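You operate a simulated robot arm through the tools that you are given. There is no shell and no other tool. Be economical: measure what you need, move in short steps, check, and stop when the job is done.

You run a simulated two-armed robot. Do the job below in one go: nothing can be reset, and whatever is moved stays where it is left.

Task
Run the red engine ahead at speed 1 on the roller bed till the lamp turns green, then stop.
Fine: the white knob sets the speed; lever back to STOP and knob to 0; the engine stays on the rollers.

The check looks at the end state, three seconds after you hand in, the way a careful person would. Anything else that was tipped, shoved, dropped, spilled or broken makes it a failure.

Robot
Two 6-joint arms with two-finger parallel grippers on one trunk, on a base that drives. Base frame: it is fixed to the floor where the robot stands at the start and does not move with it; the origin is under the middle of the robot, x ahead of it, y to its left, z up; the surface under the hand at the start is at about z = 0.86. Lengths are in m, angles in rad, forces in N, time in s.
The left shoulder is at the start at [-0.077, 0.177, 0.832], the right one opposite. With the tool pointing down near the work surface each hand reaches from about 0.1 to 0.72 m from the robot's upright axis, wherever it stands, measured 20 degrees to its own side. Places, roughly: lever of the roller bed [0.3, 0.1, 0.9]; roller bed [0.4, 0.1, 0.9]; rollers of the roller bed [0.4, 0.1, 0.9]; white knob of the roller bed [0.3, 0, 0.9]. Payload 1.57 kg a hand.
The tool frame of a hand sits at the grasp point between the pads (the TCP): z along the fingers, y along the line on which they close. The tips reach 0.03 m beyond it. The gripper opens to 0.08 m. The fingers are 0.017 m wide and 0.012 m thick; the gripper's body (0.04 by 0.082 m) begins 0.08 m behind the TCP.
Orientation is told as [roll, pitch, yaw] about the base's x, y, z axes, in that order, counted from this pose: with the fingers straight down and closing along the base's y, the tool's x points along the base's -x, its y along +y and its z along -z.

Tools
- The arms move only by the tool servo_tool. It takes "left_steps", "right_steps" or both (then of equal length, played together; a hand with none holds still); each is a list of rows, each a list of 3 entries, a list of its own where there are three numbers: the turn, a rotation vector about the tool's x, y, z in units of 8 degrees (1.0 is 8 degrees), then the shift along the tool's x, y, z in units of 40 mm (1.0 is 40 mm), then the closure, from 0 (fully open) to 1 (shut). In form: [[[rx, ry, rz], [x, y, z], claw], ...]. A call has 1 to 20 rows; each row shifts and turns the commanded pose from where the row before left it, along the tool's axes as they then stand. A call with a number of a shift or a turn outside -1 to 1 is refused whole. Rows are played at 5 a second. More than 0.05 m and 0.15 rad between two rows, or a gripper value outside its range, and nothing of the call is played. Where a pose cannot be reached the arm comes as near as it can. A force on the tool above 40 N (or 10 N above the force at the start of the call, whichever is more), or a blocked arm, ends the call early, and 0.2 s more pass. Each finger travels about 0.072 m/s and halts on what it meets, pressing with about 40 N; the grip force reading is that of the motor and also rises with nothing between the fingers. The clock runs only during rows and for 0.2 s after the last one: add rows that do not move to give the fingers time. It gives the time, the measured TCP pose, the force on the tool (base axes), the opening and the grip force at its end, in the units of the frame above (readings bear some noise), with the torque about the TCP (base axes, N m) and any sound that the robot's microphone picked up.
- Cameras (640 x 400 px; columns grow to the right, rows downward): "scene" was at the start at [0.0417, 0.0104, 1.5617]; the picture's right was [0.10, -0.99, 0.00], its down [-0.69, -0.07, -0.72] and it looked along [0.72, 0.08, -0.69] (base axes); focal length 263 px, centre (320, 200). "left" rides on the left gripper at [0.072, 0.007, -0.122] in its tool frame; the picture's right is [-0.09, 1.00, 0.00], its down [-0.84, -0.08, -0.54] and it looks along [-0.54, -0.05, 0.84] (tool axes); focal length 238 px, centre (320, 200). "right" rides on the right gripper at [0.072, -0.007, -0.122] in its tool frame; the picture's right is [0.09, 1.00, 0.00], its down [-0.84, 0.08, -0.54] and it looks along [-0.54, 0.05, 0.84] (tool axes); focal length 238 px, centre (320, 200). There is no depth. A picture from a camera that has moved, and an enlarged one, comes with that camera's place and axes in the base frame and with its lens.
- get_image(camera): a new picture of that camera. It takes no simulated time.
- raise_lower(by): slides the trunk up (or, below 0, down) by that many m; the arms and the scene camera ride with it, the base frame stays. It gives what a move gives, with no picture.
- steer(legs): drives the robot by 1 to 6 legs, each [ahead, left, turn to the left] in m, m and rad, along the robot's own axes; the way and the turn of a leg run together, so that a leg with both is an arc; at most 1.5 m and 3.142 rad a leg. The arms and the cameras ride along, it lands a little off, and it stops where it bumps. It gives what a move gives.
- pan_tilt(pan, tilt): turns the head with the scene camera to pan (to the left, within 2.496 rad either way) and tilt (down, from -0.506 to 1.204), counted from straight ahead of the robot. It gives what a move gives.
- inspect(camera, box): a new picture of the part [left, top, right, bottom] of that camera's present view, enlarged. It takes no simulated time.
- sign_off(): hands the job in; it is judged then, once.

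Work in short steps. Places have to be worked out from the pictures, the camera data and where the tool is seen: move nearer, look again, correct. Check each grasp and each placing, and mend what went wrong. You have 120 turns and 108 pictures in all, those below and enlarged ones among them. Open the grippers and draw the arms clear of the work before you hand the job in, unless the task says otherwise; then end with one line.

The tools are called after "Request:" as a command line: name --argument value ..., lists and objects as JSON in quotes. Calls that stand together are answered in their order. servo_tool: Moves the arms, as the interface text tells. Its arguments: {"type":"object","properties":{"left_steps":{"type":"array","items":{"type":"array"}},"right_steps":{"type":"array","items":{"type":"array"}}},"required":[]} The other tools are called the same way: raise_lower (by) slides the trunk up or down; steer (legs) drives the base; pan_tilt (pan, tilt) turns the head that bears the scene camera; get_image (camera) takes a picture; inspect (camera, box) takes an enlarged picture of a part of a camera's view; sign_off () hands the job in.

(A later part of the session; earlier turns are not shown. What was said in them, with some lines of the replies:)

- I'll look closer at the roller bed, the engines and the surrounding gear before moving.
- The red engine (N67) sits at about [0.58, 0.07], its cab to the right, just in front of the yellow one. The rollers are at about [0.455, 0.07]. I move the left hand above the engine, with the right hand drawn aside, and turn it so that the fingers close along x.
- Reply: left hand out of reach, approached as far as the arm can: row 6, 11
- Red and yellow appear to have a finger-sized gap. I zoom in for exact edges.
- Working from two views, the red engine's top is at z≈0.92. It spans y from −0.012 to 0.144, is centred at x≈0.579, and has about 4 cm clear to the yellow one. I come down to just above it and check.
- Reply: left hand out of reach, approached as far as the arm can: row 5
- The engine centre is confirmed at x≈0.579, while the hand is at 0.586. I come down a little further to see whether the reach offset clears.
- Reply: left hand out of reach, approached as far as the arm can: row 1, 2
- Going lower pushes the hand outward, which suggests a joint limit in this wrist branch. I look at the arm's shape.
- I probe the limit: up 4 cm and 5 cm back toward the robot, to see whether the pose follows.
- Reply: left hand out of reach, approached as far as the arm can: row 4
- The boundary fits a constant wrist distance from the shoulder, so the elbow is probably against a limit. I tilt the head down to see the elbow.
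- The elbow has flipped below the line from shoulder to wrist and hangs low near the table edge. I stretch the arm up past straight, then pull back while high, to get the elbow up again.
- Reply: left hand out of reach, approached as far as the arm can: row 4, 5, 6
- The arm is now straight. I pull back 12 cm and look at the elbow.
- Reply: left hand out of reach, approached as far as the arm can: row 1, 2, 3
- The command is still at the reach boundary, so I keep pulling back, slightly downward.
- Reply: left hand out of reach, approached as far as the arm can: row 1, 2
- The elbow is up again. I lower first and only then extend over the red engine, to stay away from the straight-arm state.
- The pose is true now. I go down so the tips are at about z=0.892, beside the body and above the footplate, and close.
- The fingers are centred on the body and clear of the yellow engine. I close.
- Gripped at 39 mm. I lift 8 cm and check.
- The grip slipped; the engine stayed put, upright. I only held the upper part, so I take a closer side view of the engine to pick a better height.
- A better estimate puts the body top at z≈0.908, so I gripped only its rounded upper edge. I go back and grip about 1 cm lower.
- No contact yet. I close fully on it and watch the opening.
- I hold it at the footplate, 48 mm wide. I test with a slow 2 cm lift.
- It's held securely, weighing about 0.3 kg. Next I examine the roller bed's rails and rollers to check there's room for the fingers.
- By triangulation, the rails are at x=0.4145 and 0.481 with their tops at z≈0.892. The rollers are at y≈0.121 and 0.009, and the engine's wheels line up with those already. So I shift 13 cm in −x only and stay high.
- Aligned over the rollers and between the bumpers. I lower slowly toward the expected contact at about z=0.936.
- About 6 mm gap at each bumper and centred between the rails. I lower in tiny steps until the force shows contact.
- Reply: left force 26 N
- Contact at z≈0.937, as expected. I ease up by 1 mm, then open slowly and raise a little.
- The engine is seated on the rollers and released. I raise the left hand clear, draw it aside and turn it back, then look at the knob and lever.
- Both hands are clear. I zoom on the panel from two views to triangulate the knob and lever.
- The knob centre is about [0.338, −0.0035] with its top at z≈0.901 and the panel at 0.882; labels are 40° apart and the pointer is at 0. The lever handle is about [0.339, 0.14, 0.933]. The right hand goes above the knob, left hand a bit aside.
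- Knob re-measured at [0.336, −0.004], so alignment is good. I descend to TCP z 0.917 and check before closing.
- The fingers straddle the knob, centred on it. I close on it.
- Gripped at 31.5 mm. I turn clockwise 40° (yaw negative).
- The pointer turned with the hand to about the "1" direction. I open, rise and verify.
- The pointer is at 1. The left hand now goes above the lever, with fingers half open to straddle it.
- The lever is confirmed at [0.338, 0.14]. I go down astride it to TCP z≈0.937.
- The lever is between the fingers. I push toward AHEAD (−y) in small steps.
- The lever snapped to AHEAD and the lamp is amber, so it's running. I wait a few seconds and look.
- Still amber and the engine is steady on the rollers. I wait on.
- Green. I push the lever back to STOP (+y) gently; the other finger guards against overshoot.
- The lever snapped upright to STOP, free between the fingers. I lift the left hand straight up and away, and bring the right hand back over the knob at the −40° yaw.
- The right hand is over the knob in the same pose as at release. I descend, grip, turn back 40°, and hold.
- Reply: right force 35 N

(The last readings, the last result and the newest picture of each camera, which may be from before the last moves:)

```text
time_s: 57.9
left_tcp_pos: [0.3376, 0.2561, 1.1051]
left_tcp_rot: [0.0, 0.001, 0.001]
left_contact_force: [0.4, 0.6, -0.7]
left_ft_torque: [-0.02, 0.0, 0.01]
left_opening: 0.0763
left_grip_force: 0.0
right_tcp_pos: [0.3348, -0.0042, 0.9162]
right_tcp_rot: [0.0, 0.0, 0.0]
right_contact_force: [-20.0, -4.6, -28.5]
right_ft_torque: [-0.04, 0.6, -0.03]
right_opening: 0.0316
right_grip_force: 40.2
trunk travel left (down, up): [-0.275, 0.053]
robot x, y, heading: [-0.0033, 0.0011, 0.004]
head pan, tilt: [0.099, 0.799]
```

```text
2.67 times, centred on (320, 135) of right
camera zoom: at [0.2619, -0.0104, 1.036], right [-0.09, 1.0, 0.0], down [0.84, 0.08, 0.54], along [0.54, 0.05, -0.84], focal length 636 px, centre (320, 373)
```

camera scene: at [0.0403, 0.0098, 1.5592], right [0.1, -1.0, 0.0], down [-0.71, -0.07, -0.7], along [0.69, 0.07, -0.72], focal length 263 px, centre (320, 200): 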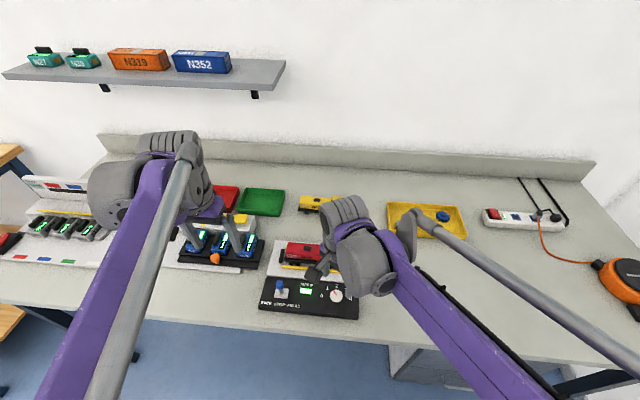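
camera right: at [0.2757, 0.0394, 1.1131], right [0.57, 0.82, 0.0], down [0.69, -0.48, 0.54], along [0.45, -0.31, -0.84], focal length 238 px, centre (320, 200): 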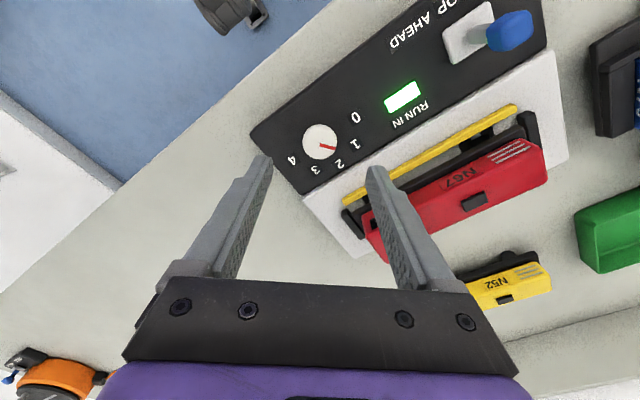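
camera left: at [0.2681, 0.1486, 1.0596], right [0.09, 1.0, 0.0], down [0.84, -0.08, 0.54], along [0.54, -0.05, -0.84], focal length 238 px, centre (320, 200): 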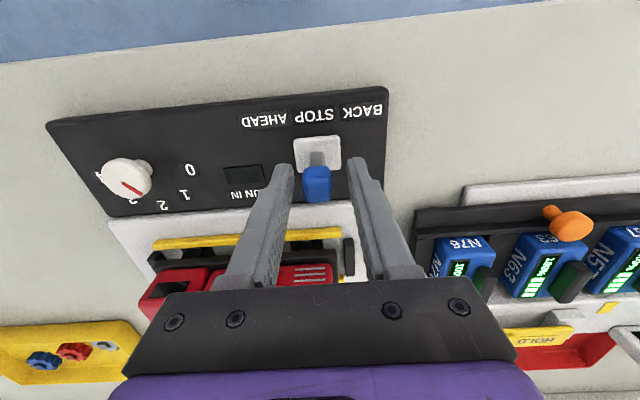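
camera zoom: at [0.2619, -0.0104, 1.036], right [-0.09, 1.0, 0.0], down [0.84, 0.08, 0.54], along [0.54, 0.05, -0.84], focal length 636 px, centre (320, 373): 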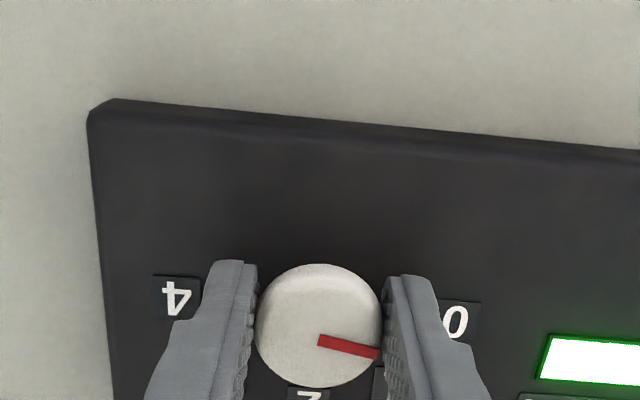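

The pointer is back toward 0. I release carefully, rise and check.

Request:
servo_tool --right_steps '[[[0, 0, 0], [0, 0, 0], 0.5], [[0, 0, 0], [0, 0, 0], 0.2], [[0, 0, 0], [0, 0, 0], 0.2], [[0, 0, 0], [0, 0, -0.6], 0.2], [[0, 0, 0], [0, 0, -0.9], 0.2], [[0, 0, 0], [0, 0, -0.9], 0.2], [[0, 0, 0], [0, -1, -0.4], 0], [[0, 0, 0], [0, -1, -0.4], 0], [[0, 0, 0], [0, -1, -0.4], 0], [[0, 0, 0], [0, -1, -0.4], 0], [[0, 0, 0], [0, -1, 0], 0]]'

Request:
inspect --camera "scene" --box '[255, 225, 365, 325]'

Request:
get_image --camera "left"

Request:
get_image --camera "scene"

```text
time_s: 60.3
left_tcp_pos: [0.3377, 0.2566, 1.104]
left_tcp_rot: [0.001, 0.0, -0.001]
left_contact_force: [-0.3, 0.4, 0.0]
left_ft_torque: [-0.02, 0.01, 0.05]
left_opening: 0.0759
left_grip_force: 0.0
right_tcp_pos: [0.3358, -0.2034, 1.0745]
right_tcp_rot: [-0.001, 0.002, 0.0]
right_contact_force: [0.7, 0.8, -0.1]
right_ft_torque: [0.01, -0.01, 0.01]
right_opening: 0.0799
right_grip_force: 0.0
trunk travel left (down, up): [-0.275, 0.053]
robot x, y, heading: [0.0009, 0.0022, -0.001]
head pan, tilt: [0.099, 0.799]
```

```text
4.00 times, centred on (310, 275) of scene
camera zoom: at [0.0407, 0.0093, 1.5592], right [0.1, -0.99, 0.0], down [-0.71, -0.07, -0.7], along [0.69, 0.07, -0.72], focal length 1053 px, centre (360, -100)
```

zoom: 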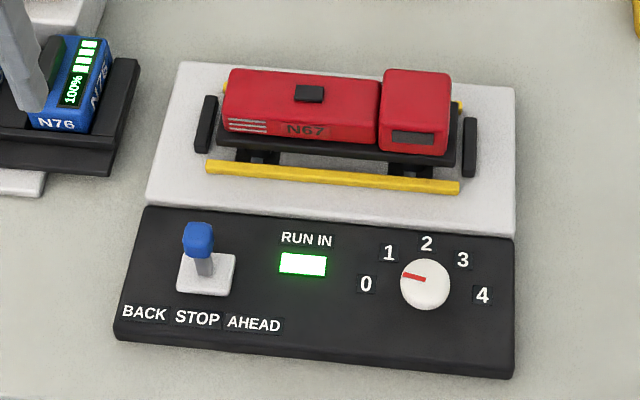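

```text
45 pictures are left
camera left: at [0.2673, 0.2639, 1.2262], right [0.09, 1.0, 0.0], down [0.84, -0.08, 0.54], along [0.54, -0.05, -0.84], focal length 238 px, centre (320, 200)
```

left: 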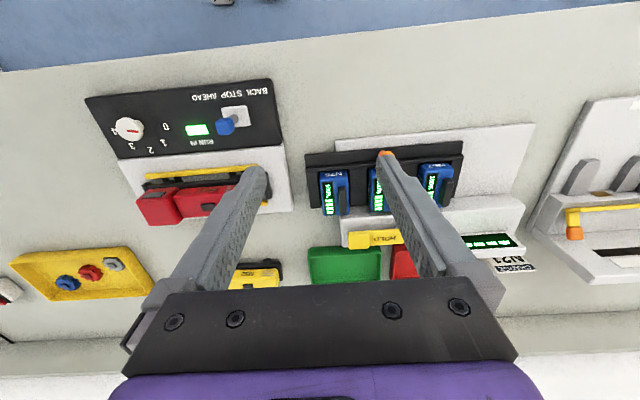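

```text
44 pictures are left
camera scene: at [0.0407, 0.0093, 1.5592], right [0.1, -0.99, 0.0], down [-0.71, -0.07, -0.7], along [0.69, 0.07, -0.72], focal length 263 px, centre (320, 200)
```

scene: 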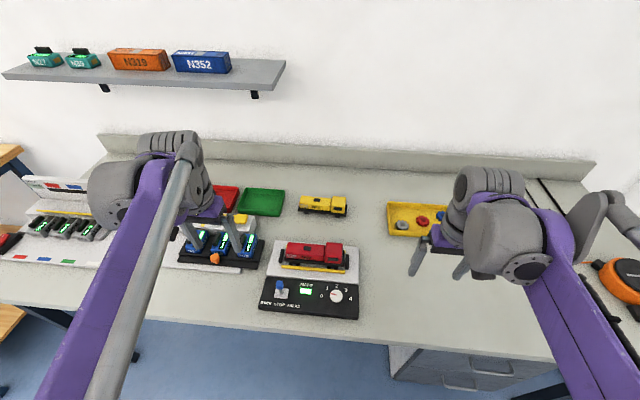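

The lamp is green, the lever is at STOP, and the knob is back at 0. The engine is seated on the rollers, both grippers are open and clear, and nothing else has moved. I hand in.

Request:
sign_off

```text
The job is handed in.
```

The red engine was run ahead at speed 1 until the lamp turned green. It is now stopped, with the lever at STOP, the knob at 0 and the engine still on the rollers.
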